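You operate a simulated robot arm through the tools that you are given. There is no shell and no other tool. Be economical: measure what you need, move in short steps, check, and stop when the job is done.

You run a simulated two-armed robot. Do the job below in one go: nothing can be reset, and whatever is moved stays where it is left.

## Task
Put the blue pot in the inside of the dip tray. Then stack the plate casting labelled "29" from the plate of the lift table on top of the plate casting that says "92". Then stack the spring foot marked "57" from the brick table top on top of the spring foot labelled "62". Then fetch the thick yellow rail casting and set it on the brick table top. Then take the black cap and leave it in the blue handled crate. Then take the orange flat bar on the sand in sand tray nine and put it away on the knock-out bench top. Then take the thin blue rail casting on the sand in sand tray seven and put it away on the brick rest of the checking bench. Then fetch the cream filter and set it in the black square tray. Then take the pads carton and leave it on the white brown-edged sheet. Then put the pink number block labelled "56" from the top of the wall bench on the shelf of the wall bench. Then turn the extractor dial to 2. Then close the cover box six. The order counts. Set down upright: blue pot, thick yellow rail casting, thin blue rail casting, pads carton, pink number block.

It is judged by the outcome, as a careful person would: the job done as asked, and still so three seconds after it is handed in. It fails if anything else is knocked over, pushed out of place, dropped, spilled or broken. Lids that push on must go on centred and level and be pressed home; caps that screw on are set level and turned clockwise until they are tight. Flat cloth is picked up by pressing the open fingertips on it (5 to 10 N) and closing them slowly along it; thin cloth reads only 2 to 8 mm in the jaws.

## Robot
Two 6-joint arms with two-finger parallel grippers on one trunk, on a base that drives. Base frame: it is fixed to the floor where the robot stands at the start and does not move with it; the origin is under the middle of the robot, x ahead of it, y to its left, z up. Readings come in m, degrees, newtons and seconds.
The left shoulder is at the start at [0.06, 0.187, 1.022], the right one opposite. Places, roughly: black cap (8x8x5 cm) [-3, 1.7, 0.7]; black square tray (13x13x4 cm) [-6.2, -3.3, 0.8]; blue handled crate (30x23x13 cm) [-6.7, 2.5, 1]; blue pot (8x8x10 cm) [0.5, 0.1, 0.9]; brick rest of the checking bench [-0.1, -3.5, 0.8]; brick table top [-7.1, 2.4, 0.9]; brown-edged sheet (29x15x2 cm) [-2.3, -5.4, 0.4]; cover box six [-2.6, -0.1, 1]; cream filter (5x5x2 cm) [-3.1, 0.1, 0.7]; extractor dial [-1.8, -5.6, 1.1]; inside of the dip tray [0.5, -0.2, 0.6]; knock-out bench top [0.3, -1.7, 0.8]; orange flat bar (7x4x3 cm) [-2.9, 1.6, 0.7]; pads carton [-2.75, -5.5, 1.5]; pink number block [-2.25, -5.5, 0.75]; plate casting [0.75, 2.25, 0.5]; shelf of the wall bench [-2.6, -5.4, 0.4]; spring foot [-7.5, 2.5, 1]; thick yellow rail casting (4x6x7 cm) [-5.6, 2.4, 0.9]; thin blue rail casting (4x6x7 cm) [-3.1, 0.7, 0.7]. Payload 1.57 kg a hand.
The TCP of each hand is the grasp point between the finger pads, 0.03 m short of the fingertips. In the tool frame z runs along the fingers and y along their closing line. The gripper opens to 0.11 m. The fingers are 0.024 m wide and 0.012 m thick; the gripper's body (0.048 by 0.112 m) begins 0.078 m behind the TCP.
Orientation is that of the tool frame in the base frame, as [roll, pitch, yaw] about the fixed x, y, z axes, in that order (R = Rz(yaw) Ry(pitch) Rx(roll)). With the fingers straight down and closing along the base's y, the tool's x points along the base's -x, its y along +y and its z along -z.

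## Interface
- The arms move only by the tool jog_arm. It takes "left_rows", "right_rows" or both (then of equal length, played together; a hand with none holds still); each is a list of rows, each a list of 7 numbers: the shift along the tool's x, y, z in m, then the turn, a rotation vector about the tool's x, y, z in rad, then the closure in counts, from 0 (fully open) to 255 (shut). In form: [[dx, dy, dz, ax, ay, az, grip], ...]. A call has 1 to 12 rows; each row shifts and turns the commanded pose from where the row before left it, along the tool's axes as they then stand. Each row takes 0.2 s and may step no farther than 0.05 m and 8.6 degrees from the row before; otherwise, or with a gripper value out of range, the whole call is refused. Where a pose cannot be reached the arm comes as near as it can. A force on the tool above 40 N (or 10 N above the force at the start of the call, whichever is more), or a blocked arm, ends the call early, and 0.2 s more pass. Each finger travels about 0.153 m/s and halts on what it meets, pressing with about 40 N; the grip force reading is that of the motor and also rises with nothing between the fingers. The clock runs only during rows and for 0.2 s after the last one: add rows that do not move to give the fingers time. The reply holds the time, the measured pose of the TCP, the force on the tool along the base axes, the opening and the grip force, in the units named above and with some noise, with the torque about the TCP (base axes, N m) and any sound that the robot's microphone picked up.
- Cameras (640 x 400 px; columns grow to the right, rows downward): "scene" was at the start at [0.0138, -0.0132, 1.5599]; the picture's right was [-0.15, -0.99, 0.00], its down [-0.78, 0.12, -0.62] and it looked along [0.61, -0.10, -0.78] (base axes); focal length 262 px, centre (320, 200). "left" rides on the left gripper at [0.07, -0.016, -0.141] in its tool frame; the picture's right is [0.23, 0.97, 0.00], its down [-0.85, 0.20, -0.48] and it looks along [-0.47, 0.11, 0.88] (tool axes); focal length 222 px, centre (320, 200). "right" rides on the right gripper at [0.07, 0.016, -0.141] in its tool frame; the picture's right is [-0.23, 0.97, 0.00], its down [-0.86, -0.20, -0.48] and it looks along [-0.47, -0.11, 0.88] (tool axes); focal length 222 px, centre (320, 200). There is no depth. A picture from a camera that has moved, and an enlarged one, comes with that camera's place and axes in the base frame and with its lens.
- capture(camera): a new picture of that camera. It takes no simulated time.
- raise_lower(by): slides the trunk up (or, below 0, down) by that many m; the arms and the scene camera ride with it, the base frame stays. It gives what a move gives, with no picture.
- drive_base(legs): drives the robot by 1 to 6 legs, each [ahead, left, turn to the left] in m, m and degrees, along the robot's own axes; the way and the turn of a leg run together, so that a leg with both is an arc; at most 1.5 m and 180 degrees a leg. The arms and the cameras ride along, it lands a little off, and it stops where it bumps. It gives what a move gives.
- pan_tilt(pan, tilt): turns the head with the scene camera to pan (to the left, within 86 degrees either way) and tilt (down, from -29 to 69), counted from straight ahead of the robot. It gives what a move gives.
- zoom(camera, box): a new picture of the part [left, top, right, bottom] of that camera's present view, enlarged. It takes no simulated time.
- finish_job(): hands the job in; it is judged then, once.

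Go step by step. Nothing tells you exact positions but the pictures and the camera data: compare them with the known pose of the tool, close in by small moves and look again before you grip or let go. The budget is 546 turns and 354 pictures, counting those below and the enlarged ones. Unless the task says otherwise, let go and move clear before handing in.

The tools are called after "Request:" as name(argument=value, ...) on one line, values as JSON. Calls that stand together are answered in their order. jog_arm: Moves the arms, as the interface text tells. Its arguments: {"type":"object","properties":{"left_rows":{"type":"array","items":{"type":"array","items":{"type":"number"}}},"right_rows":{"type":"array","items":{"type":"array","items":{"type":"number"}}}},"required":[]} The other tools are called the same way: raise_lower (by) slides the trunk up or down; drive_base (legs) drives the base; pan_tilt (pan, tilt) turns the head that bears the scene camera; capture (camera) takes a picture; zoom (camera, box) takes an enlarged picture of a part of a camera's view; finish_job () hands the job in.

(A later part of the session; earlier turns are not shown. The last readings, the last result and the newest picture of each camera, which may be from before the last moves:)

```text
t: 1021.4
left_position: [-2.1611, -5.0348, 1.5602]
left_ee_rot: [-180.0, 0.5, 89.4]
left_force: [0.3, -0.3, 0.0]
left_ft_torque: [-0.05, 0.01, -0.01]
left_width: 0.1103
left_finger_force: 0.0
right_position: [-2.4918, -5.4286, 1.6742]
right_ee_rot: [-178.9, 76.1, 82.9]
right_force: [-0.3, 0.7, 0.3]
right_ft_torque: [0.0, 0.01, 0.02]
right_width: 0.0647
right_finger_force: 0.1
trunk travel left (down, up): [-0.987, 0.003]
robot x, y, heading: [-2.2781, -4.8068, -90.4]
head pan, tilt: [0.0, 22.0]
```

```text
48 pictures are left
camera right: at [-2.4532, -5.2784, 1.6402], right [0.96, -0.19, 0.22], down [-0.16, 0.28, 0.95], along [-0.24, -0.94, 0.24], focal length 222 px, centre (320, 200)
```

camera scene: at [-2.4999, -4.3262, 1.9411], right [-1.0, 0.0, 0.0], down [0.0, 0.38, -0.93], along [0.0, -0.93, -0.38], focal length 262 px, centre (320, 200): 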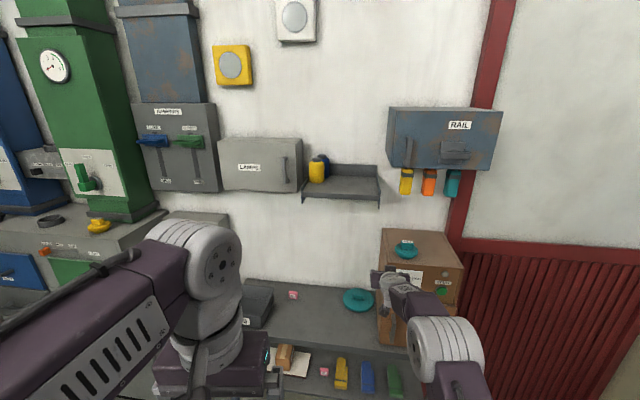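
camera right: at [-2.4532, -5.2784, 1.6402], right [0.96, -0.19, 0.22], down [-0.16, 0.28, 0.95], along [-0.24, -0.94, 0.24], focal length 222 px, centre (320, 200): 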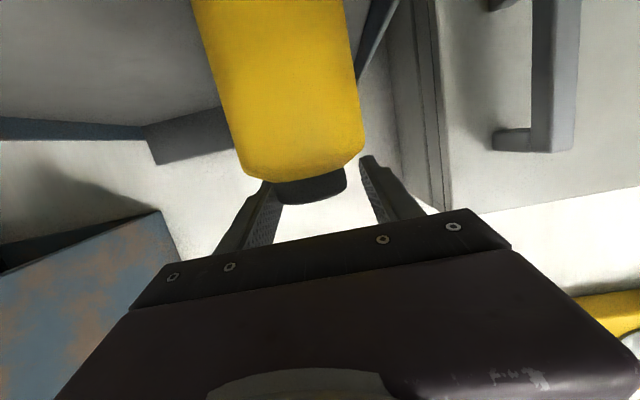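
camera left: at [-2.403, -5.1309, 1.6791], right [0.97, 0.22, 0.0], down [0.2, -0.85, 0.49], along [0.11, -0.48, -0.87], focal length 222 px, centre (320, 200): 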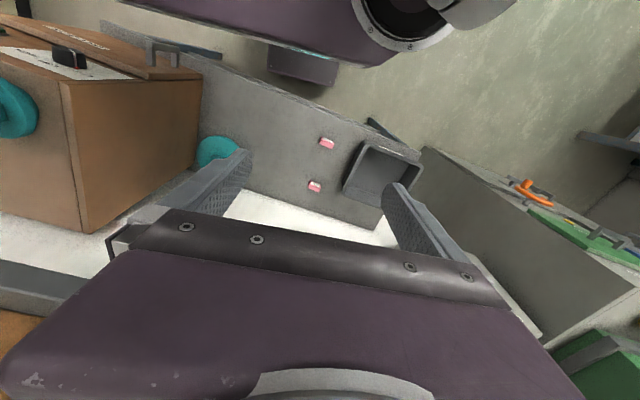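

Request:
jog_arm(right_rows=[[0, -0.005, -0.015, 0, 0, 0, 105], [0, 0, 0, 0, 0, 0, 140], [0, 0, 0, 0, 0, 0, 165], [0, 0, 0, 0, 0, 0, 165], [-0.008, 0, -0.002, 0, 0, 0, 165], [0, 0, 0, 0, 0, 0, 165]])

Request:
drive_base(legs=[[0.0, -0.16, 0]])

Request:
capture(camera="right")

```text
t: 1022.8
left_position: [-2.1621, -5.0422, 1.5597]
left_ee_rot: [-180.0, 0.2, 89.4]
left_force: [0.3, 0.9, -0.7]
left_ft_torque: [0.03, 0.03, 0.02]
left_width: 0.1099
left_finger_force: 0.1
right_position: [-2.4948, -5.4223, 1.6829]
right_ee_rot: [-178.9, 75.8, 82.9]
right_force: [0.2, 0.1, -3.6]
right_ft_torque: [-0.04, 0.02, -0.02]
right_width: 0.0399
right_finger_force: 40.2
trunk travel left (down, up): [-0.987, 0.003]
robot x, y, heading: [-2.2777, -4.8022, -90.2]
head pan, tilt: [0.0, 22.0]
```

```text
t: 1024.2
left_position: [-2.3115, -5.041, 1.5574]
left_ee_rot: [-179.9, 0.2, 89.4]
left_force: [0.1, -0.4, -1.2]
left_ft_torque: [-0.01, 0.06, 0.02]
left_width: 0.1101
left_finger_force: 0.0
right_position: [-2.6449, -5.4205, 1.6836]
right_ee_rot: [-178.0, 75.8, 83.7]
right_force: [-0.5, 0.1, -3.2]
right_ft_torque: [-0.06, 0.04, -0.05]
right_width: 0.0396
right_finger_force: 40.8
trunk travel left (down, up): [-0.987, 0.003]
robot x, y, heading: [-2.4281, -4.8013, -90.4]
head pan, tilt: [0.0, 22.0]
```

```text
47 pictures are left
camera right: at [-2.6064, -5.2716, 1.6504], right [0.96, -0.19, 0.21], down [-0.15, 0.28, 0.95], along [-0.24, -0.94, 0.24], focal length 222 px, centre (320, 200)
```

right: 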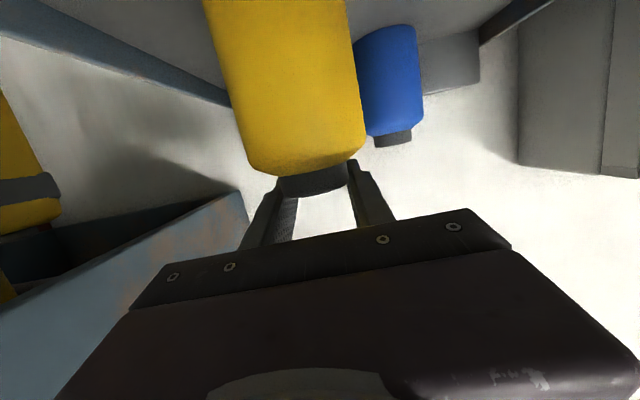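

Request:
jog_arm(right_rows=[[0.006, 0, 0.0015, 0, 0, 0, 165], [0.003, 0, 0.0007, 0, 0, 0, 165], [0, 0, 0, 0, 0, 0, 165]])

Request:
jog_arm(right_rows=[[0.0025, 0, 0.0006, 0, 0, 0, 165], [0, 0, 0, 0, 0, 0, 165]])

```text
t: 1025.0
left_position: [-2.3157, -5.0393, 1.5597]
left_ee_rot: [180.0, 0.2, 89.4]
left_force: [0.3, 0.1, 0.1]
left_ft_torque: [0.0, -0.03, 0.0]
left_width: 0.11
left_finger_force: 0.0
right_position: [-2.6492, -5.4195, 1.6777]
right_ee_rot: [-179.3, 76.2, 82.8]
right_force: [1.7, -1.1, 11.3]
right_ft_torque: [0.48, -0.11, -0.14]
right_width: 0.0398
right_finger_force: 39.9
trunk travel left (down, up): [-0.987, 0.003]
robot x, y, heading: [-2.4304, -4.8025, -90.4]
head pan, tilt: [0.0, 22.0]
```

```text
t: 1025.6
left_position: [-2.3152, -5.0385, 1.56]
left_ee_rot: [-180.0, 0.3, 89.4]
left_force: [0.5, 0.2, 0.2]
left_ft_torque: [0.01, -0.01, -0.01]
left_width: 0.1099
left_finger_force: 0.0
right_position: [-2.6485, -5.4186, 1.6765]
right_ee_rot: [-178.7, 76.4, 83.0]
right_force: [-3.2, -7.4, 32.9]
right_ft_torque: [0.73, 0.0, 0.04]
right_width: 0.04
right_finger_force: 40.1
trunk travel left (down, up): [-0.987, 0.003]
robot x, y, heading: [-2.4343, -4.802, -90.4]
head pan, tilt: [0.0, 22.0]
```

Request:
jog_arm(right_rows=[[-0.003, 0, -0.0007, 0, 0, 0, 165], [0, 0, 0, 0, 0, 0, 140], [0, 0, 0, 0, 0, 0, 105], [0, 0, 0, 0, 0, 0, 105]])

Request:
drive_base(legs=[[-0.2, 0.0, 0.4], [0, 0.11, 0]])

Request:
capture(camera="right")

```text
t: 1026.6
left_position: [-2.3165, -5.0396, 1.5586]
left_ee_rot: [-179.9, 0.2, 89.4]
left_force: [-0.5, 0.1, 0.2]
left_ft_torque: [0.01, 0.01, 0.02]
left_width: 0.1099
left_finger_force: 0.0
right_position: [-2.6497, -5.4206, 1.6748]
right_ee_rot: [-178.8, 75.9, 83.0]
right_force: [-0.7, 0.4, 0.0]
right_ft_torque: [-0.01, -0.01, -0.02]
right_width: 0.0647
right_finger_force: 0.1
trunk travel left (down, up): [-0.987, 0.003]
robot x, y, heading: [-2.4327, -4.8003, -90.5]
head pan, tilt: [0.0, 22.0]
```

```text
t: 1029.0
left_position: [-2.2141, -4.8428, 1.5594]
left_ee_rot: [179.5, 0.1, 89.9]
left_force: [-1.8, -0.3, 0.0]
left_ft_torque: [-0.02, -0.03, -0.01]
left_width: 0.1099
left_finger_force: 0.1
right_position: [-2.5453, -5.2273, 1.6737]
right_ee_rot: [179.5, 75.8, 81.9]
right_force: [-1.3, 0.2, -0.6]
right_ft_torque: [-0.02, -0.03, 0.06]
right_width: 0.0646
right_finger_force: 0.0
trunk travel left (down, up): [-0.987, 0.003]
robot x, y, heading: [-2.3213, -4.6023, -89.9]
head pan, tilt: [0.0, 22.0]
```

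```text
46 pictures are left
camera right: at [-2.5076, -5.0765, 1.6391], right [0.96, -0.19, 0.22], down [-0.17, 0.28, 0.95], along [-0.24, -0.94, 0.23], focal length 222 px, centre (320, 200)
```

right: 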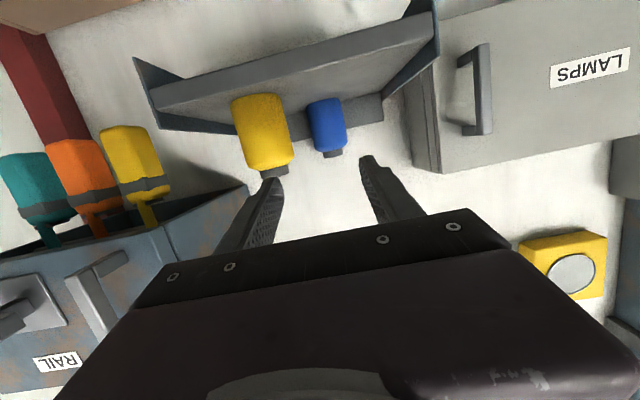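

Request:
drive_base(legs=[[0, -0.104, -0.3], [0.19, 0, 0]])

Request:
capture(camera="right")

```text
t: 1031.3
left_position: [-2.313, -5.0253, 1.5599]
left_ee_rot: [180.0, 0.4, 89.6]
left_force: [-0.3, 0.6, 0.5]
left_ft_torque: [-0.07, 0.02, 0.01]
left_width: 0.1101
left_finger_force: 0.1
right_position: [-2.6465, -5.406, 1.6771]
right_ee_rot: [-178.9, 76.1, 82.8]
right_force: [0.1, 0.7, -0.2]
right_ft_torque: [0.03, 0.04, 0.0]
right_width: 0.0647
right_finger_force: 0.0
trunk travel left (down, up): [-0.987, 0.003]
robot x, y, heading: [-2.4264, -4.7927, -90.4]
head pan, tilt: [0.0, 22.0]
```

```text
45 pictures are left
camera right: at [-2.6072, -5.2572, 1.6431], right [0.96, -0.19, 0.22], down [-0.16, 0.28, 0.95], along [-0.24, -0.94, 0.24], focal length 222 px, centre (320, 200)
```

right: 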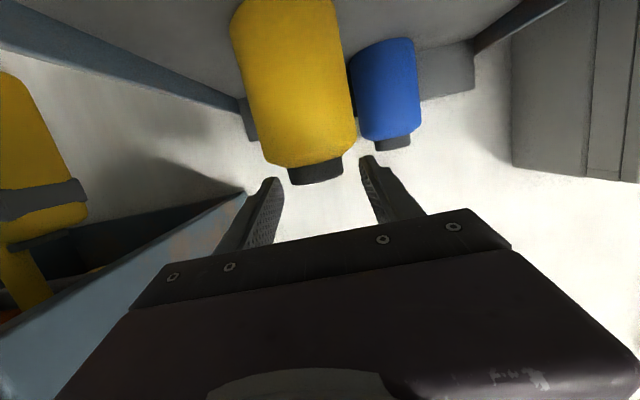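

Request:
jog_arm(right_rows=[[-0.002, 0, 0.015, 0, 0, 0, 105], [0, 0, 0, 0, 0, 0, 140], [0, 0, 0, 0, 0, 0, 165], [0, 0, 0, 0, 0, 0, 165], [-0.007, 0, -0.002, 0, 0, 0, 165], [0, 0, 0, 0, 0, 0, 165]])

Request:
drive_base(legs=[[0.0, -0.055, 0]])

Request:
jog_arm(right_rows=[[0.005, 0, 0.001, 0, 0, 0, 165], [0.003, 0, 0.0007, 0, 0, 0, 165], [0, 0, 0, 0, 0, 0, 165]])

```text
t: 1032.7
left_position: [-2.3131, -5.0316, 1.5605]
left_ee_rot: [180.0, 0.2, 89.5]
left_force: [-0.1, -0.1, -0.9]
left_ft_torque: [-0.04, 0.0, -0.02]
left_width: 0.1103
left_finger_force: 0.1
right_position: [-2.6469, -5.4273, 1.6809]
right_ee_rot: [-178.9, 75.8, 82.9]
right_force: [-0.5, 0.3, -3.7]
right_ft_torque: [-0.03, 0.02, 0.03]
right_width: 0.0414
right_finger_force: 40.1
trunk travel left (down, up): [-0.987, 0.003]
robot x, y, heading: [-2.4265, -4.7929, -90.2]
head pan, tilt: [0.0, 22.0]
```

```text
t: 1033.7
left_position: [-2.3522, -5.0326, 1.5585]
left_ee_rot: [-179.5, 0.2, 89.4]
left_force: [1.6, 0.4, -0.8]
left_ft_torque: [-0.01, 0.13, -0.02]
left_width: 0.11
left_finger_force: 0.1
right_position: [-2.6858, -5.4289, 1.6811]
right_ee_rot: [-176.4, 75.9, 85.4]
right_force: [2.4, 0.5, -3.0]
right_ft_torque: [0.02, 0.03, -0.12]
right_width: 0.0415
right_finger_force: 39.9
trunk travel left (down, up): [-0.987, 0.003]
robot x, y, heading: [-2.4816, -4.797, -90.3]
head pan, tilt: [0.0, 22.0]
```

```text
t: 1034.5
left_position: [-2.3629, -5.03, 1.5592]
left_ee_rot: [-179.9, 0.2, 89.5]
left_force: [0.1, -0.5, 0.1]
left_ft_torque: [0.0, -0.01, -0.01]
left_width: 0.1103
left_finger_force: 0.0
right_position: [-2.6965, -5.4257, 1.6738]
right_ee_rot: [-178.8, 76.0, 83.3]
right_force: [4.5, 0.4, 6.6]
right_ft_torque: [0.19, -0.15, -0.09]
right_width: 0.0413
right_finger_force: 39.8
trunk travel left (down, up): [-0.987, 0.003]
robot x, y, heading: [-2.4799, -4.7934, -90.6]
head pan, tilt: [0.0, 22.0]
```

Yellow rests further west. I release it, back out, and line up on the blue cap.

Request:
jog_arm(right_rows=[[-0.001, 0, 0, 0, 0, 0, 165], [0, 0, 0, 0, 0, 0, 140], [0, 0, 0, 0, 0, 0, 105], [0, 0, 0, 0, 0, 0, 105]])

Request:
drive_base(legs=[[-0.18, 0, 0.4], [0, 0.115, 0], [0.16, 0, 0]])

Request:
capture(camera="right")

```text
t: 1035.5
left_position: [-2.3653, -5.0319, 1.5583]
left_ee_rot: [-180.0, 0.1, 89.5]
left_force: [0.4, 0.9, 0.3]
left_ft_torque: [0.02, 0.01, 0.0]
left_width: 0.1102
left_finger_force: 0.1
right_position: [-2.7019, -5.4278, 1.6721]
right_ee_rot: [-178.8, 75.9, 83.3]
right_force: [0.3, -0.1, 0.0]
right_ft_torque: [-0.01, -0.01, 0.04]
right_width: 0.0649
right_finger_force: 0.0
trunk travel left (down, up): [-0.987, 0.003]
robot x, y, heading: [-2.4833, -4.7941, -90.1]
head pan, tilt: [0.0, 22.0]
```

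```text
t: 1038.8
left_position: [-2.2445, -5.0071, 1.5597]
left_ee_rot: [-180.0, 0.5, 90.1]
left_force: [0.7, 0.5, -0.2]
left_ft_torque: [-0.03, 0.01, 0.0]
left_width: 0.1102
left_finger_force: 0.0
right_position: [-2.5735, -5.4069, 1.6768]
right_ee_rot: [-178.4, 76.1, 84.3]
right_force: [0.8, 0.8, 0.6]
right_ft_torque: [0.03, -0.03, -0.01]
right_width: 0.0649
right_finger_force: 0.1
trunk travel left (down, up): [-0.987, 0.003]
robot x, y, heading: [-2.3648, -4.7738, -89.2]
head pan, tilt: [0.0, 22.0]
```

```text
44 pictures are left
camera right: at [-2.5375, -5.2553, 1.6415], right [0.96, -0.18, 0.21], down [-0.16, 0.28, 0.95], along [-0.23, -0.94, 0.24], focal length 222 px, centre (320, 200)
```

right: 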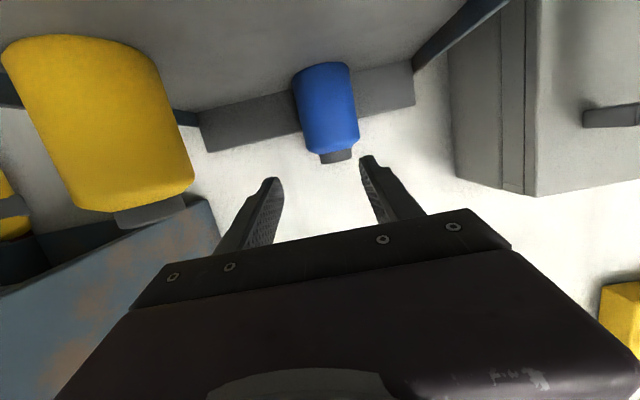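

Request:
jog_arm(right_rows=[[0.004, 0.006, 0, 0, 0, 0, 105], [0, 0, 0, 0, 0, 0, 105]])

Request:
drive_base(legs=[[0.165, 0, -0.3]])

Request:
capture(camera="right")

```text
t: 1039.4
left_position: [-2.2466, -5.0087, 1.5596]
left_ee_rot: [179.9, 0.2, 90.1]
left_force: [1.1, 0.1, -0.3]
left_ft_torque: [-0.01, -0.02, -0.01]
left_width: 0.1097
left_finger_force: 0.1
right_position: [-2.5714, -5.4076, 1.6709]
right_ee_rot: [-178.5, 76.0, 84.0]
right_force: [0.3, 0.1, -0.2]
right_ft_torque: [-0.04, -0.01, -0.02]
right_width: 0.0645
right_finger_force: 0.1
trunk travel left (down, up): [-0.987, 0.003]
robot x, y, heading: [-2.3681, -4.7748, -89.6]
head pan, tilt: [0.0, 22.0]
```

```text
t: 1040.8
left_position: [-2.2497, -5.1734, 1.5598]
left_ee_rot: [179.9, 0.3, 89.6]
left_force: [0.3, -0.1, 1.5]
left_ft_torque: [0.02, 0.0, -0.02]
left_width: 0.1098
left_finger_force: 0.1
right_position: [-2.5779, -5.5701, 1.6693]
right_ee_rot: [-178.8, 75.9, 83.3]
right_force: [0.2, -0.2, 0.0]
right_ft_torque: [0.04, 0.0, -0.03]
right_width: 0.0647
right_finger_force: 0.1
trunk travel left (down, up): [-0.987, 0.003]
robot x, y, heading: [-2.3654, -4.937, -90.3]
head pan, tilt: [0.0, 22.0]
```

```text
43 pictures are left
camera right: at [-2.5389, -5.4214, 1.6359], right [0.96, -0.19, 0.22], down [-0.16, 0.28, 0.95], along [-0.24, -0.94, 0.24], focal length 222 px, centre (320, 200)
```

right: 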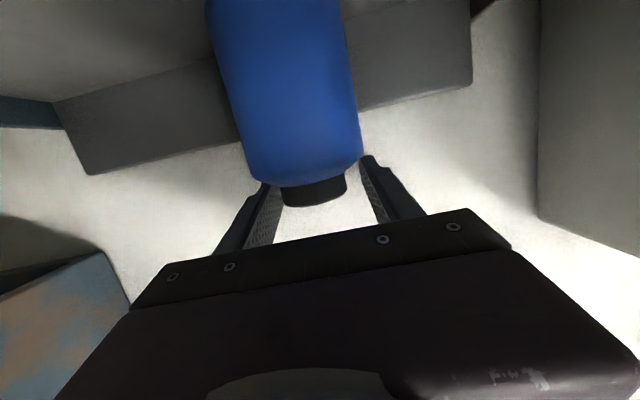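

Request:
jog_arm(right_rows=[[0, -0.003, 0, 0, 0, 0, 105], [0, 0, 0, 0, 0, 0, 140], [0, 0, 0, 0, 0, 0, 165], [0, 0, 0, 0, 0, 0, 165], [-0.007, 0, -0.002, 0, 0, 0, 165], [0, 0, 0, 0, 0, 0, 165]])

Request:
drive_base(legs=[[0.0, 0.085, 0]])

Request:
zoom(camera="scene", box=[230, 130, 470, 310])

```text
t: 1042.2
left_position: [-2.2489, -5.1763, 1.5594]
left_ee_rot: [179.8, 0.1, 89.7]
left_force: [-0.7, 0.0, 0.8]
left_ft_torque: [-0.01, -0.02, -0.01]
left_width: 0.1099
left_finger_force: 0.0
right_position: [-2.5804, -5.5725, 1.6756]
right_ee_rot: [-178.8, 75.8, 83.3]
right_force: [0.7, 2.5, -4.7]
right_ft_torque: [0.23, -0.01, -0.05]
right_width: 0.0413
right_finger_force: 39.9
trunk travel left (down, up): [-0.987, 0.003]
robot x, y, heading: [-2.366, -4.9399, -90.0]
head pan, tilt: [0.0, 22.0]
```

```text
t: 1043.3
left_position: [-2.1764, -5.1773, 1.5607]
left_ee_rot: [179.5, 0.1, 89.6]
left_force: [-0.4, 0.2, 0.6]
left_ft_torque: [0.0, -0.07, 0.01]
left_width: 0.11
left_finger_force: 0.1
right_position: [-2.509, -5.5712, 1.6771]
right_ee_rot: [179.5, 76.0, 81.6]
right_force: [-4.4, 0.2, 4.4]
right_ft_torque: [0.02, 0.13, 0.15]
right_width: 0.0408
right_finger_force: 40.0
trunk travel left (down, up): [-0.987, 0.003]
robot x, y, heading: [-2.2853, -4.9375, -90.4]
head pan, tilt: [0.0, 22.0]
```

```text
2.22 times, centred on (350, 220) of scene
camera zoom: at [-2.2966, -4.9723, 1.9413], right [-1.0, 0.0, -0.01], down [0.01, 0.37, -0.93], along [0.0, -0.93, -0.37], focal length 582 px, centre (253, 156)
```

zoom: 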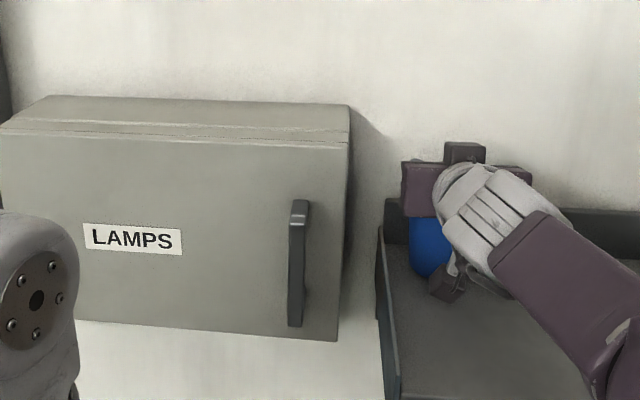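

Request:
jog_arm(right_rows=[[0.004, 0, 0.001, 0, 0, 0, 165], [0, 0, 0, 0, 0, 0, 140], [0, 0, 0, 0, 0, 0, 105], [0, 0, 0, 0, 0, 0, 105]])

Request:
drive_base(legs=[[-0.32, 0, 0.3], [0, -0.19, 0], [0.15, 0, 0]])

Request:
capture(camera="right")

```text
t: 1044.3
left_position: [-2.161, -5.1762, 1.5586]
left_ee_rot: [-179.9, 0.2, 89.6]
left_force: [0.5, -0.4, -0.9]
left_ft_torque: [-0.05, 0.04, -0.01]
left_width: 0.1102
left_finger_force: 0.0
right_position: [-2.4931, -5.5708, 1.6739]
right_ee_rot: [-178.0, 76.1, 84.1]
right_force: [0.9, -0.6, -0.1]
right_ft_torque: [0.05, 0.04, -0.03]
right_width: 0.0648
right_finger_force: 0.0
trunk travel left (down, up): [-0.987, 0.003]
robot x, y, heading: [-2.2767, -4.9375, -90.1]
head pan, tilt: [0.0, 22.0]
```

```text
t: 1048.5
left_position: [-2.3517, -5.0044, 1.5608]
left_ee_rot: [179.8, 0.4, 90.0]
left_force: [-1.0, 0.0, -0.6]
left_ft_torque: [-0.03, 0.0, 0.0]
left_width: 0.1101
left_finger_force: 0.0
right_position: [-2.6823, -5.4004, 1.6751]
right_ee_rot: [-178.9, 76.2, 83.4]
right_force: [-0.3, 0.8, -0.2]
right_ft_torque: [0.01, 0.03, 0.0]
right_width: 0.0645
right_finger_force: 0.1
trunk travel left (down, up): [-0.987, 0.003]
robot x, y, heading: [-2.4663, -4.7697, -89.8]
head pan, tilt: [0.0, 22.0]
```

```text
41 pictures are left
camera right: at [-2.6441, -5.2514, 1.6401], right [0.96, -0.18, 0.22], down [-0.16, 0.28, 0.95], along [-0.24, -0.94, 0.24], focal length 222 px, centre (320, 200)
```

right: 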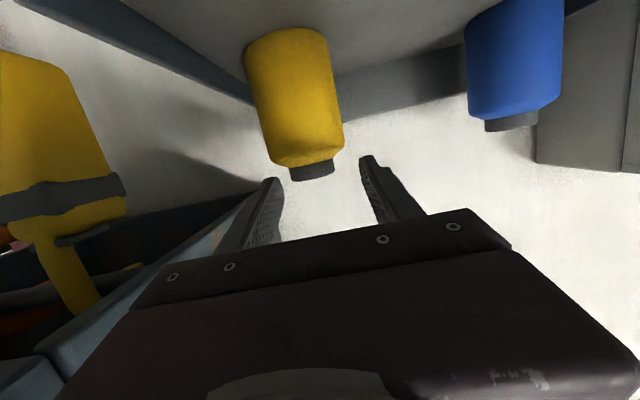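

Request:
jog_arm(right_rows=[[-0.01, -0.008, 0.045, 0, 0, 0, 105], [0, 0, 0.005, 0, 0, 0, 105], [0, 0, 0, 0, 0, 0, 105]])

Request:
capture(camera="right")

```text
t: 1049.3
left_position: [-2.3503, -5.0059, 1.5591]
left_ee_rot: [-180.0, 0.3, 89.8]
left_force: [0.1, 1.4, 0.5]
left_ft_torque: [-0.04, -0.01, 0.0]
left_width: 0.11
left_finger_force: 0.1
right_position: [-2.6949, -5.4519, 1.6723]
right_ee_rot: [-178.6, 76.2, 83.6]
right_force: [0.0, 0.0, 0.0]
right_ft_torque: [-0.02, 0.02, 0.01]
right_width: 0.0645
right_finger_force: 0.1
trunk travel left (down, up): [-0.987, 0.003]
robot x, y, heading: [-2.4686, -4.7696, -90.1]
head pan, tilt: [0.0, 22.0]
```

```text
40 pictures are left
camera right: at [-2.6575, -5.3025, 1.6388], right [0.96, -0.18, 0.21], down [-0.16, 0.28, 0.95], along [-0.24, -0.94, 0.24], focal length 222 px, centre (320, 200)
```

right: 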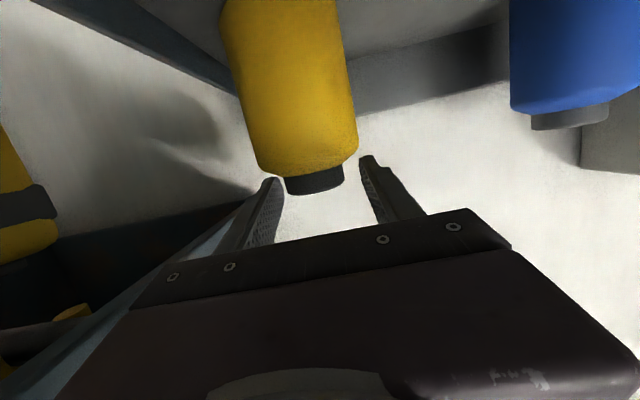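

Request:
jog_arm(right_rows=[[0, 0, 0, 0, 0, 0, 140], [0, 0, 0, 0, 0, 0, 165], [0, 0, 0, 0, 0, 0, 165], [-0.009, 0, -0.002, 0, 0, 0, 165], [0, 0, 0, 0, 0, 0, 165]])

Request:
drive_base(legs=[[0.0, 0.215, 0]])

```text
t: 1050.5
left_position: [-2.3517, -5.0107, 1.5587]
left_ee_rot: [179.9, 0.2, 89.9]
left_force: [0.7, 0.0, 0.8]
left_ft_torque: [-0.01, 0.0, -0.01]
left_width: 0.1097
left_finger_force: 0.0
right_position: [-2.6958, -5.4555, 1.6803]
right_ee_rot: [-178.6, 75.9, 83.6]
right_force: [0.5, -0.7, -3.9]
right_ft_torque: [0.0, 0.02, -0.02]
right_width: 0.0415
right_finger_force: 39.9
trunk travel left (down, up): [-0.987, 0.003]
robot x, y, heading: [-2.4689, -4.7667, -90.0]
head pan, tilt: [0.0, 22.0]
```

```text
t: 1052.2
left_position: [-2.1386, -5.0119, 1.5603]
left_ee_rot: [179.8, 0.2, 89.7]
left_force: [-0.7, 0.7, 0.3]
left_ft_torque: [-0.04, -0.02, 0.01]
left_width: 0.1103
left_finger_force: 0.2
right_position: [-2.4858, -5.4551, 1.6808]
right_ee_rot: [-179.6, 76.1, 82.5]
right_force: [-0.4, -0.3, -3.2]
right_ft_torque: [0.04, 0.01, 0.02]
right_width: 0.0415
right_finger_force: 39.8
trunk travel left (down, up): [-0.987, 0.003]
robot x, y, heading: [-2.2492, -4.7736, -90.1]
head pan, tilt: [0.0, 22.0]
```

Request:
jog_arm(right_rows=[[-0.0027, 0.0095, 0.0105, 0, 0, 0, 165], [0.006, 0, 0.0015, 0, 0, 0, 165], [0.002, 0, 0.0005, 0, 0, 0, 165], [0, 0, 0, 0, 0, 0, 165]])

Request:
jog_arm(right_rows=[[0.002, 0, 0.0005, 0, 0, 0, 165], [0, 0, 0, 0, 0, 0, 165]])

```text
t: 1053.2
left_position: [-2.1309, -5.0097, 1.5599]
left_ee_rot: [-180.0, 0.2, 89.7]
left_force: [-0.6, 0.4, 0.4]
left_ft_torque: [0.01, -0.05, 0.0]
left_width: 0.11
left_finger_force: 0.1
right_position: [-2.4694, -5.4673, 1.6739]
right_ee_rot: [-178.9, 76.0, 83.1]
right_force: [1.4, 0.5, -1.2]
right_ft_torque: [0.0, -0.16, 0.0]
right_width: 0.0417
right_finger_force: 39.8
trunk travel left (down, up): [-0.987, 0.003]
robot x, y, heading: [-2.249, -4.7698, -90.2]
head pan, tilt: [0.0, 22.0]
```

```text
t: 1053.8
left_position: [-2.1328, -5.0095, 1.5603]
left_ee_rot: [179.9, 0.2, 89.7]
left_force: [-0.5, 0.1, 0.8]
left_ft_torque: [-0.02, 0.02, -0.02]
left_width: 0.11
left_finger_force: 0.1
right_position: [-2.4705, -5.466, 1.672]
right_ee_rot: [-178.8, 76.2, 83.3]
right_force: [-0.2, -3.6, 7.5]
right_ft_torque: [-0.44, -0.35, -0.13]
right_width: 0.0413
right_finger_force: 39.6
trunk travel left (down, up): [-0.987, 0.003]
robot x, y, heading: [-2.252, -4.7696, -90.0]
head pan, tilt: [0.0, 22.0]
```

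Request:
jog_arm(right_rows=[[-0.001, 0, 0, 0, 0, 0, 165], [0, 0, 0, 0, 0, 0, 140], [0, 0, 0, 0, 0, 0, 105], [0, 0, 0, 0, 0, 0, 105]])

Request:
drive_base(legs=[[-0.45, 0, 0.2], [0.0, -0.26, 0]])

Request:
zoom(camera="scene", box=[270, 130, 390, 220])

```text
t: 1054.8
left_position: [-2.1331, -5.0099, 1.5593]
left_ee_rot: [180.0, 0.2, 89.7]
left_force: [0.0, 0.3, 0.9]
left_ft_torque: [0.02, -0.03, 0.03]
left_width: 0.1101
left_finger_force: 0.0
right_position: [-2.4703, -5.4672, 1.673]
right_ee_rot: [-178.6, 75.9, 83.3]
right_force: [-0.2, 0.3, 0.4]
right_ft_torque: [0.01, 0.0, -0.03]
right_width: 0.0647
right_finger_force: 0.1
trunk travel left (down, up): [-0.987, 0.003]
robot x, y, heading: [-2.2519, -4.7701, -90.1]
head pan, tilt: [0.0, 22.0]
```

```text
t: 1059.0
left_position: [-2.3838, -4.5631, 1.5596]
left_ee_rot: [-179.9, 0.2, 90.2]
left_force: [0.4, 0.6, 0.1]
left_ft_torque: [-0.01, 0.05, -0.01]
left_width: 0.11
left_finger_force: 0.0
right_position: [-2.7164, -5.0236, 1.6718]
right_ee_rot: [-177.7, 76.1, 84.9]
right_force: [1.5, 0.5, 0.5]
right_ft_torque: [0.01, 0.03, -0.04]
right_width: 0.0648
right_finger_force: 0.1
trunk travel left (down, up): [-0.987, 0.003]
robot x, y, heading: [-2.5058, -4.324, -89.6]
head pan, tilt: [0.0, 22.0]
```

```text
4.44 times, centred on (330, 175) of scene
camera zoom: at [-2.5013, -4.361, 1.9411], right [-1.0, -0.01, 0.0], down [-0.01, 0.37, -0.93], along [0.01, -0.93, -0.38], focal length 1163 px, centre (276, 311)
```

zoom: 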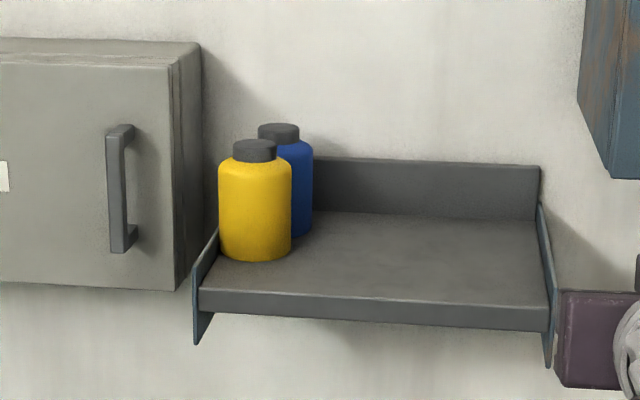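

Request:
drive_base(legs=[[0, 0.255, -0.4], [0.42, 0, 0]])

Request:
capture(camera="right")

```text
t: 1063.0
left_position: [-2.1415, -4.9838, 1.5592]
left_ee_rot: [179.8, 0.3, 89.3]
left_force: [-0.7, -0.6, 1.1]
left_ft_torque: [-0.01, 0.02, 0.0]
left_width: 0.1099
left_finger_force: 0.1
right_position: [-2.4836, -5.4376, 1.6714]
right_ee_rot: [-178.7, 76.0, 83.1]
right_force: [0.5, 1.5, 0.3]
right_ft_torque: [-0.09, -0.02, 0.05]
right_width: 0.0647
right_finger_force: 0.2
trunk travel left (down, up): [-0.987, 0.003]
robot x, y, heading: [-2.2546, -4.744, -90.5]
head pan, tilt: [0.0, 22.0]
```

```text
38 pictures are left
camera right: at [-2.4432, -5.2884, 1.6379], right [0.96, -0.2, 0.21], down [-0.15, 0.28, 0.95], along [-0.25, -0.94, 0.24], focal length 222 px, centre (320, 200)
```

right: 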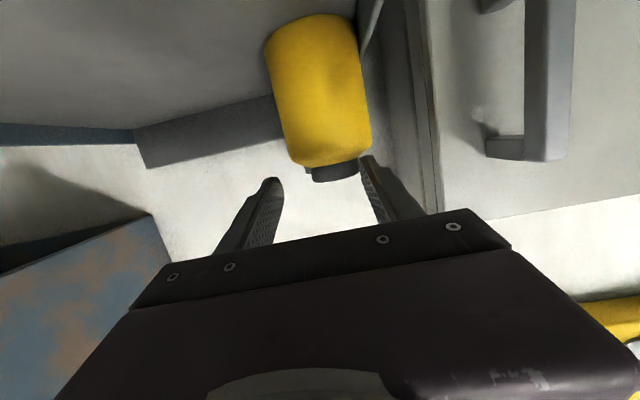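

Request:
jog_arm(right_rows=[[0, 0.011, 0, 0, 0, 0, 105], [-0.006, 0, 0.028, 0, 0, 0, 105], [0, 0, 0, 0, 0, 0, 140], [0, 0, 0, 0, 0, 0, 165], [0, 0, 0, 0, 0, 0, 165], [-0.006, 0, -0.0015, 0, 0, 0, 165], [0.0072, 0, -0.029, 0, 0, 0, 165], [0.004, 0, 0.001, 0, 0, 0, 165], [0, 0, 0, 0, 0, 0, 165]])

Request:
jog_arm(right_rows=[[0.0025, 0, 0.0006, 0, 0, 0, 165], [0, 0, 0, 0, 0, 0, 165]])

```text
t: 1065.0
left_position: [-2.1406, -4.984, 1.5599]
left_ee_rot: [180.0, 0.3, 89.3]
left_force: [0.2, 0.8, 0.0]
left_ft_torque: [-0.01, 0.01, 0.03]
left_width: 0.11
left_finger_force: 0.1
right_position: [-2.4707, -5.4381, 1.6744]
right_ee_rot: [-178.5, 76.1, 83.1]
right_force: [-0.2, 0.9, 4.8]
right_ft_torque: [0.28, -0.02, -0.04]
right_width: 0.0416
right_finger_force: 40.4
trunk travel left (down, up): [-0.987, 0.003]
robot x, y, heading: [-2.2559, -4.7455, -90.3]
head pan, tilt: [0.0, 22.0]
```

```text
t: 1065.6
left_position: [-2.1414, -4.9845, 1.5595]
left_ee_rot: [180.0, 0.3, 89.3]
left_force: [0.2, -0.5, -0.5]
left_ft_torque: [-0.01, 0.0, -0.04]
left_width: 0.1099
left_finger_force: 0.0
right_position: [-2.4713, -5.4376, 1.6742]
right_ee_rot: [-178.7, 76.4, 83.0]
right_force: [-2.3, -5.9, 20.0]
right_ft_torque: [-0.08, 0.11, 0.0]
right_width: 0.042
right_finger_force: 40.1
trunk travel left (down, up): [-0.987, 0.003]
robot x, y, heading: [-2.2563, -4.7464, -90.4]
head pan, tilt: [0.0, 22.0]
```

Set down; I release, back out and check the shelf once more.

Request:
jog_arm(right_rows=[[-0.002, 0, 0, 0, 0, 0, 165], [0, 0, 0, 0, 0, 0, 140], [0, 0, 0, 0, 0, 0, 105], [0, 0, 0, 0, 0, 0, 105]])

Request:
drive_base(legs=[[-0.5, 0, 0.4]])

Request:
capture(camera="scene")

```text
t: 1066.6
left_position: [-2.1397, -4.9839, 1.5599]
left_ee_rot: [-180.0, 0.2, 89.2]
left_force: [-0.1, -1.0, 0.5]
left_ft_torque: [-0.01, 0.0, 0.04]
left_width: 0.1097
left_finger_force: 0.2
right_position: [-2.4708, -5.4392, 1.6719]
right_ee_rot: [-178.5, 75.9, 83.1]
right_force: [0.7, 0.1, -0.2]
right_ft_torque: [0.02, -0.02, -0.01]
right_width: 0.0647
right_finger_force: 0.1
trunk travel left (down, up): [-0.987, 0.003]
robot x, y, heading: [-2.2552, -4.745, -90.5]
head pan, tilt: [0.0, 22.0]
```

```text
t: 1069.6
left_position: [-2.1377, -4.4851, 1.558]
left_ee_rot: [179.9, 0.2, 90.3]
left_force: [-0.8, -1.1, 0.6]
left_ft_torque: [0.01, 0.0, 0.02]
left_width: 0.1101
left_finger_force: 0.1
right_position: [-2.4604, -4.9451, 1.6706]
right_ee_rot: [-178.5, 75.7, 84.0]
right_force: [0.5, 0.2, -0.4]
right_ft_torque: [0.04, 0.0, -0.01]
right_width: 0.0647
right_finger_force: 0.0
trunk travel left (down, up): [-0.987, 0.003]
robot x, y, heading: [-2.2533, -4.243, -89.6]
head pan, tilt: [0.0, 22.0]
```

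```text
37 pictures are left
camera scene: at [-2.256, -4.2822, 1.941], right [-1.0, -0.01, 0.0], down [0.0, 0.38, -0.93], along [0.01, -0.93, -0.38], focal length 262 px, centre (320, 200)
```

scene: 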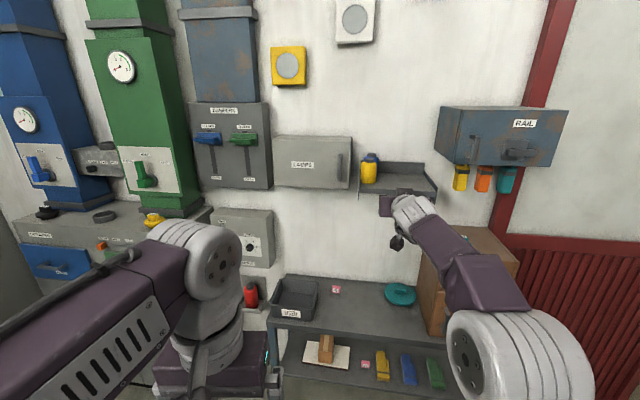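

Request:
raise_lower(by=-0.4)

Request:
raise_lower(by=-0.17)

Request:
drive_base(legs=[[0, 0.45, 0], [0.2, 0, 0]])

Request:
pan_tilt(pan=0, tilt=25)

Request:
capture(camera="scene")

```text
t: 1073.4
left_position: [-2.1374, -4.4811, 1.1604]
left_ee_rot: [-180.0, 0.2, 90.0]
left_force: [-0.6, -0.1, -0.1]
left_ft_torque: [-0.01, 0.0, 0.03]
left_width: 0.1097
left_finger_force: 0.1
right_position: [-2.4613, -4.9417, 1.272]
right_ee_rot: [-178.5, 75.9, 83.9]
right_force: [0.3, 0.1, -1.0]
right_ft_torque: [0.02, -0.01, 0.01]
right_width: 0.0646
right_finger_force: 0.0
trunk travel left (down, up): [-0.587, 0.403]
robot x, y, heading: [-2.2544, -4.2413, -89.6]
head pan, tilt: [0.0, 22.0]
```

```text
t: 1075.3
left_position: [-2.1374, -4.4819, 0.9896]
left_ee_rot: [-180.0, 0.3, 90.1]
left_force: [0.5, -1.1, -0.4]
left_ft_torque: [0.01, 0.03, 0.01]
left_width: 0.1099
left_finger_force: 0.1
right_position: [-2.4616, -4.941, 1.103]
right_ee_rot: [-178.6, 75.9, 83.9]
right_force: [0.1, 0.3, 0.0]
right_ft_torque: [0.03, 0.02, 0.05]
right_width: 0.0644
right_finger_force: 0.0
trunk travel left (down, up): [-0.417, 0.573]
robot x, y, heading: [-2.254, -4.2441, -89.7]
head pan, tilt: [0.0, 22.0]
```

```text
t: 1079.3
left_position: [-1.6723, -4.6771, 0.9901]
left_ee_rot: [-180.0, 0.2, 89.9]
left_force: [1.1, 0.1, 0.3]
left_ft_torque: [0.02, -0.03, -0.02]
left_width: 0.1097
left_finger_force: 0.0
right_position: [-1.9984, -5.1365, 1.1017]
right_ee_rot: [-178.5, 75.9, 83.8]
right_force: [-0.4, 0.2, 0.1]
right_ft_torque: [0.0, 0.03, 0.01]
right_width: 0.0646
right_finger_force: 0.0
trunk travel left (down, up): [-0.417, 0.573]
robot x, y, heading: [-1.7932, -4.4401, -89.9]
head pan, tilt: [0.0, 22.0]
```

```text
t: 1079.9
left_position: [-1.6737, -4.6763, 0.9895]
left_ee_rot: [-180.0, 0.2, 90.1]
left_force: [0.6, -0.2, -0.2]
left_ft_torque: [0.02, -0.02, 0.0]
left_width: 0.1098
left_finger_force: 0.2
right_position: [-1.9988, -5.1347, 1.1023]
right_ee_rot: [-178.6, 75.8, 83.8]
right_force: [0.1, -0.6, 0.0]
right_ft_torque: [0.03, -0.01, -0.01]
right_width: 0.0648
right_finger_force: 0.0
trunk travel left (down, up): [-0.417, 0.573]
robot x, y, heading: [-1.7893, -4.4396, -89.8]
head pan, tilt: [0.0, 25.0]
```

```text
36 pictures are left
camera scene: at [-1.792, -4.4727, 1.3663], right [-1.0, 0.0, 0.0], down [0.0, 0.42, -0.91], along [0.0, -0.91, -0.42], focal length 262 px, centre (320, 200)
```

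scene: 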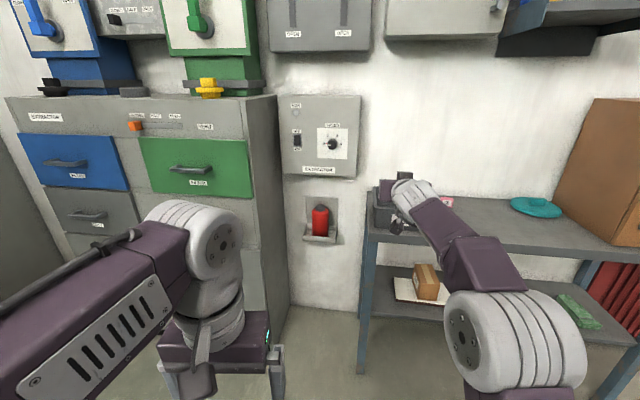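

Request:
jog_arm(right_rows=[[0, 0.049, 0, 0, -0.07, 0, 105], [0, 0.049, 0, 0, -0.07, 0, 105], [-0.03, 0, 0, 0, -0.07, 0, 105], [0, 0, 0, 0, 0, 0, 105]])

Request:
drive_base(legs=[[0.15, 0.06, 0]])

Request:
capture(camera="right")

```text
t: 1080.9
left_position: [-1.673, -4.6762, 0.9893]
left_ee_rot: [180.0, 0.2, 90.0]
left_force: [0.1, 0.3, -0.3]
left_ft_torque: [-0.01, -0.02, -0.02]
left_width: 0.11
left_finger_force: 0.2
right_position: [-1.8997, -5.1522, 1.1324]
right_ee_rot: [-169.7, 87.9, 92.6]
right_force: [0.2, 0.1, 0.5]
right_ft_torque: [-0.04, -0.02, 0.0]
right_width: 0.0646
right_finger_force: 0.2
trunk travel left (down, up): [-0.417, 0.573]
robot x, y, heading: [-1.7921, -4.4404, -90.1]
head pan, tilt: [0.0, 25.0]
```

```text
t: 1082.3
left_position: [-1.611, -4.8278, 0.9886]
left_ee_rot: [-180.0, 0.2, 90.1]
left_force: [0.0, -0.6, 0.3]
left_ft_torque: [0.02, 0.02, -0.01]
left_width: 0.1097
left_finger_force: 0.0
right_position: [-1.8387, -5.3036, 1.1305]
right_ee_rot: [-169.7, 87.9, 92.8]
right_force: [0.2, 0.0, -0.8]
right_ft_torque: [-0.05, -0.01, -0.02]
right_width: 0.0647
right_finger_force: 0.0
trunk travel left (down, up): [-0.417, 0.573]
robot x, y, heading: [-1.7298, -4.5884, -89.8]
head pan, tilt: [0.0, 25.0]
```

```text
35 pictures are left
camera right: at [-1.8027, -5.163, 1.0663], right [0.97, -0.14, 0.22], down [-0.13, 0.47, 0.87], along [-0.22, -0.87, 0.43], focal length 222 px, centre (320, 200)
```

right: 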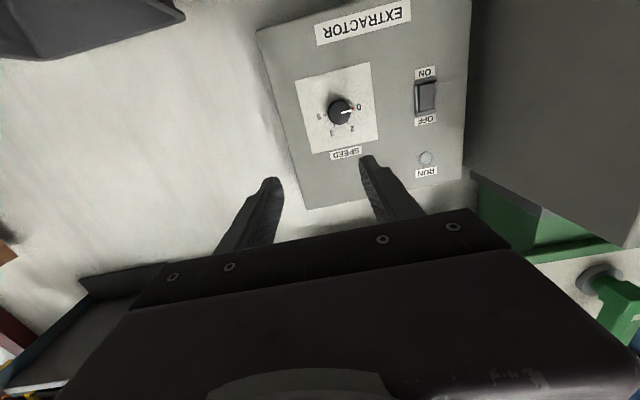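

Request:
jog_arm(right_rows=[[0.027, 0.035, 0, 0, 0, 0, 80], [0, 0, 0.045, 0, 0, 0, 80], [0, 0, 0.045, 0, 0, 0, 80], [0, 0, 0, 0, 0, 0, 80]])

Request:
capture(camera="right")

```text
t: 1083.3
left_position: [-1.6115, -4.8272, 0.9891]
left_ee_rot: [179.9, 0.2, 90.1]
left_force: [0.2, 0.5, -0.3]
left_ft_torque: [0.01, -0.04, 0.04]
left_width: 0.1101
left_finger_force: 0.0
right_position: [-1.8117, -5.3647, 1.0977]
right_ee_rot: [-170.2, 87.8, 92.2]
right_force: [0.2, 0.6, 0.1]
right_ft_torque: [0.0, 0.03, -0.01]
right_width: 0.0755
right_finger_force: 0.1
right hand out of reach, approached as far as the arm can: row 3
trunk travel left (down, up): [-0.417, 0.573]
robot x, y, heading: [-1.7319, -4.5871, -89.7]
head pan, tilt: [0.0, 25.0]
```

```text
34 pictures are left
camera right: at [-1.7762, -5.2253, 1.0324], right [0.97, -0.14, 0.22], down [-0.13, 0.47, 0.87], along [-0.22, -0.87, 0.43], focal length 222 px, centre (320, 200)
```

right: 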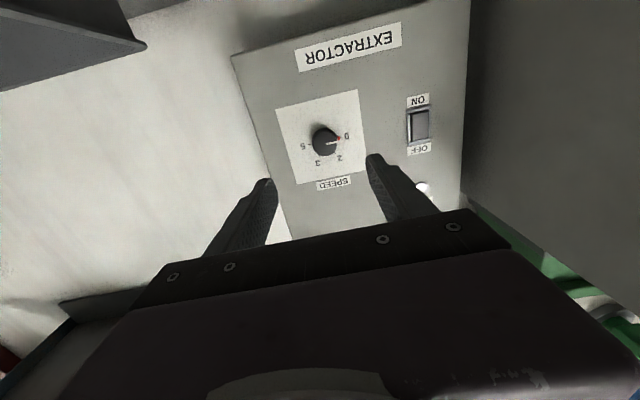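

Request:
drive_base(legs=[[0.11, 0, 0]])

Request:
capture(camera="right")

```text
t: 1084.5
left_position: [-1.6111, -4.9382, 0.9895]
left_ee_rot: [180.0, 0.2, 90.0]
left_force: [0.8, -0.6, 0.4]
left_ft_torque: [0.07, 0.03, -0.02]
left_width: 0.1097
left_finger_force: 0.1
right_position: [-1.811, -5.4767, 1.0976]
right_ee_rot: [-170.4, 88.0, 92.2]
right_force: [0.3, -0.5, 0.0]
right_ft_torque: [-0.06, 0.0, 0.01]
right_width: 0.0754
right_finger_force: 0.0
trunk travel left (down, up): [-0.417, 0.573]
robot x, y, heading: [-1.7288, -4.701, -89.5]
head pan, tilt: [0.0, 25.0]
```

```text
33 pictures are left
camera right: at [-1.7754, -5.3368, 1.0325], right [0.97, -0.14, 0.22], down [-0.13, 0.47, 0.87], along [-0.22, -0.87, 0.43], focal length 222 px, centre (320, 200)
```

right: 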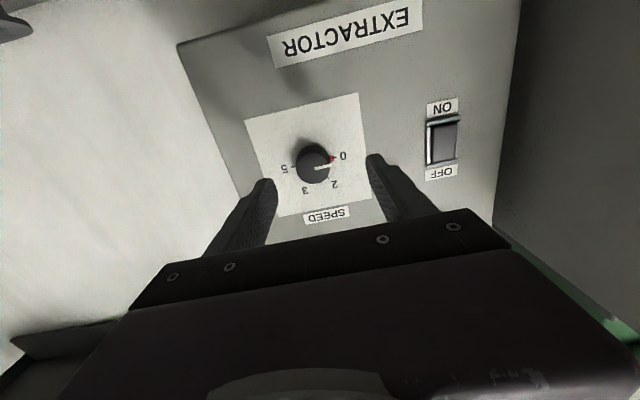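

Request:
jog_arm(right_rows=[[-0.002, -0.011, 0, 0, 0, 0, 80], [0, 0, 0, 0, 0, 0, 80]])

Request:
drive_base(legs=[[0.04, 0, 0]])

Request:
capture(camera="right")

```text
t: 1085.2
left_position: [-1.612, -4.939, 0.9901]
left_ee_rot: [-180.0, 0.2, 90.1]
left_force: [0.5, 0.1, 0.0]
left_ft_torque: [0.02, 0.0, -0.02]
left_width: 0.1101
left_finger_force: 0.2
right_position: [-1.8208, -5.4743, 1.0995]
right_ee_rot: [-170.1, 87.9, 92.4]
right_force: [0.5, -0.5, 0.3]
right_ft_torque: [-0.02, -0.03, -0.02]
right_width: 0.0755
right_finger_force: 0.0
trunk travel left (down, up): [-0.417, 0.573]
robot x, y, heading: [-1.7281, -4.6946, -89.6]
head pan, tilt: [0.0, 25.0]
```

```text
t: 1086.0
left_position: [-1.6115, -4.978, 0.9888]
left_ee_rot: [-180.0, 0.1, 90.1]
left_force: [0.3, -1.1, -1.1]
left_ft_torque: [0.06, 0.01, -0.02]
left_width: 0.1097
left_finger_force: 0.1
right_position: [-1.8198, -5.5154, 1.098]
right_ee_rot: [-170.3, 87.9, 92.3]
right_force: [0.8, 0.0, 0.5]
right_ft_torque: [-0.01, 0.03, -0.02]
right_width: 0.0756
right_finger_force: 0.1
trunk travel left (down, up): [-0.417, 0.573]
robot x, y, heading: [-1.7285, -4.7419, -89.5]
head pan, tilt: [0.0, 25.0]
```

```text
32 pictures are left
camera right: at [-1.7851, -5.3756, 1.0335], right [0.97, -0.13, 0.22], down [-0.13, 0.47, 0.87], along [-0.22, -0.87, 0.43], focal length 222 px, centre (320, 200)
```

right: 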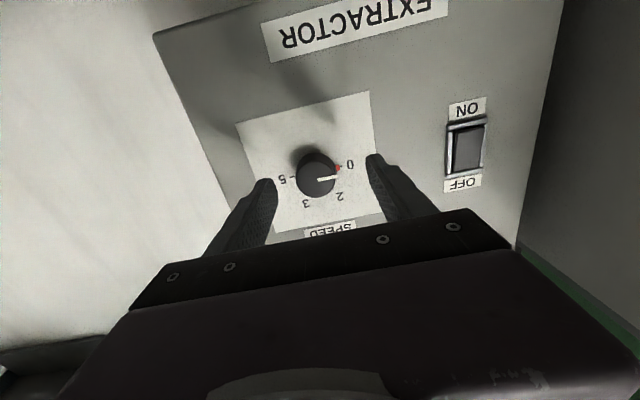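

Request:
drive_base(legs=[[0.02, 0, 0]])

Request:
jog_arm(right_rows=[[0, -0.003, 0, 0, 0, 0, 80], [0, 0, 0, 0, 0, 0, 130], [0, 0, 0, 0, 0, 0, 180], [0, 0, 0, 0, 0, 0, 200], [0, 0, 0, 0, 0, 0, 200]])

Request:
capture(camera="right")

```text
t: 1086.8
left_position: [-1.6113, -4.9971, 0.9901]
left_ee_rot: [-179.9, 0.2, 90.2]
left_force: [-0.4, -0.3, 0.4]
left_ft_torque: [0.0, 0.03, -0.04]
left_width: 0.1099
left_finger_force: 0.0
right_position: [-1.8193, -5.5345, 1.1]
right_ee_rot: [-170.1, 87.9, 92.4]
right_force: [-0.9, 0.1, -0.2]
right_ft_torque: [0.02, -0.06, -0.01]
right_width: 0.0754
right_finger_force: 0.1
trunk travel left (down, up): [-0.417, 0.573]
robot x, y, heading: [-1.7272, -4.7577, -89.8]
head pan, tilt: [0.0, 25.0]
```

```text
t: 1088.0
left_position: [-1.6111, -4.9971, 0.9899]
left_ee_rot: [180.0, 0.2, 90.2]
left_force: [-0.1, -0.1, 0.5]
left_ft_torque: [0.02, -0.01, -0.02]
left_width: 0.1103
left_finger_force: 0.1
right_position: [-1.8235, -5.5332, 1.0997]
right_ee_rot: [-170.2, 88.0, 92.3]
right_force: [0.8, -0.5, -0.6]
right_ft_torque: [0.01, 0.03, 0.01]
right_width: 0.0239
right_finger_force: 0.0
trunk travel left (down, up): [-0.417, 0.573]
robot x, y, heading: [-1.7311, -4.7565, -89.8]
head pan, tilt: [0.0, 25.0]
```

```text
31 pictures are left
camera right: at [-1.7882, -5.393, 1.0346], right [0.97, -0.13, 0.22], down [-0.13, 0.47, 0.87], along [-0.22, -0.87, 0.43], focal length 222 px, centre (320, 200)
```

right: 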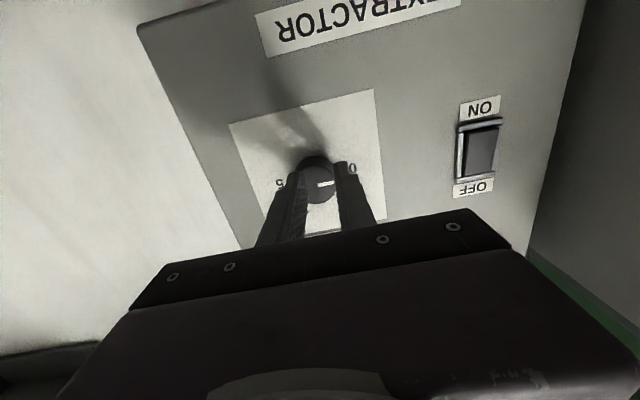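

Request:
jog_arm(right_rows=[[0, 0, 0, 0, 0, 0, 130], [0, 0, 0, 0, 0, 0, 110], [0, 0, 0, 0, 0, 0, 110]])

Request:
drive_base(legs=[[0.018, 0, 0]])

Request:
jog_arm(right_rows=[[0, -0.002, 0, 0, 0, 0, 110], [0, 0, 0, 0, 0, 0, 150], [0, 0, 0, 0, 0, 0, 190], [0, 0, 0, 0, 0, 0, 210], [0, 0, 0, 0, 0, 0, 210]])

```text
t: 1088.8
left_position: [-1.6118, -4.9977, 0.9901]
left_ee_rot: [180.0, 0.2, 90.2]
left_force: [0.5, -0.5, -0.3]
left_ft_torque: [0.0, 0.02, -0.03]
left_width: 0.1097
left_finger_force: 0.1
right_position: [-1.8244, -5.5333, 1.0996]
right_ee_rot: [-170.2, 88.0, 92.2]
right_force: [0.0, 0.2, 0.7]
right_ft_torque: [-0.01, 0.01, 0.02]
right_width: 0.0626
right_finger_force: 0.0
trunk travel left (down, up): [-0.417, 0.573]
robot x, y, heading: [-1.7292, -4.7619, -89.6]
head pan, tilt: [0.0, 25.0]
```

```text
t: 1089.6
left_position: [-1.6108, -5.0157, 0.9897]
left_ee_rot: [180.0, 0.1, 90.1]
left_force: [-0.5, -0.3, 0.3]
left_ft_torque: [0.01, 0.01, 0.0]
left_width: 0.11
left_finger_force: 0.0
right_position: [-1.8237, -5.5502, 1.1008]
right_ee_rot: [-170.3, 88.0, 92.3]
right_force: [-0.1, -0.7, 0.1]
right_ft_torque: [0.01, 0.0, -0.02]
right_width: 0.0624
right_finger_force: 0.1
trunk travel left (down, up): [-0.417, 0.573]
robot x, y, heading: [-1.7299, -4.7778, -89.4]
head pan, tilt: [0.0, 25.0]
```

```text
t: 1090.8
left_position: [-1.6146, -5.0133, 0.9907]
left_ee_rot: [179.7, 0.3, 90.1]
left_force: [-0.7, -0.1, 0.5]
left_ft_torque: [-0.02, 0.01, 0.0]
left_width: 0.1101
left_finger_force: 0.0
right_position: [-1.8326, -5.5484, 1.1012]
right_ee_rot: [-177.0, 87.9, 85.1]
right_force: [-21.0, 4.5, 0.5]
right_ft_torque: [-0.19, -0.21, -0.98]
right_width: 0.0389
right_finger_force: 44.4
trunk travel left (down, up): [-0.417, 0.573]
robot x, y, heading: [-1.7298, -4.7785, -89.9]
head pan, tilt: [0.0, 25.0]
```

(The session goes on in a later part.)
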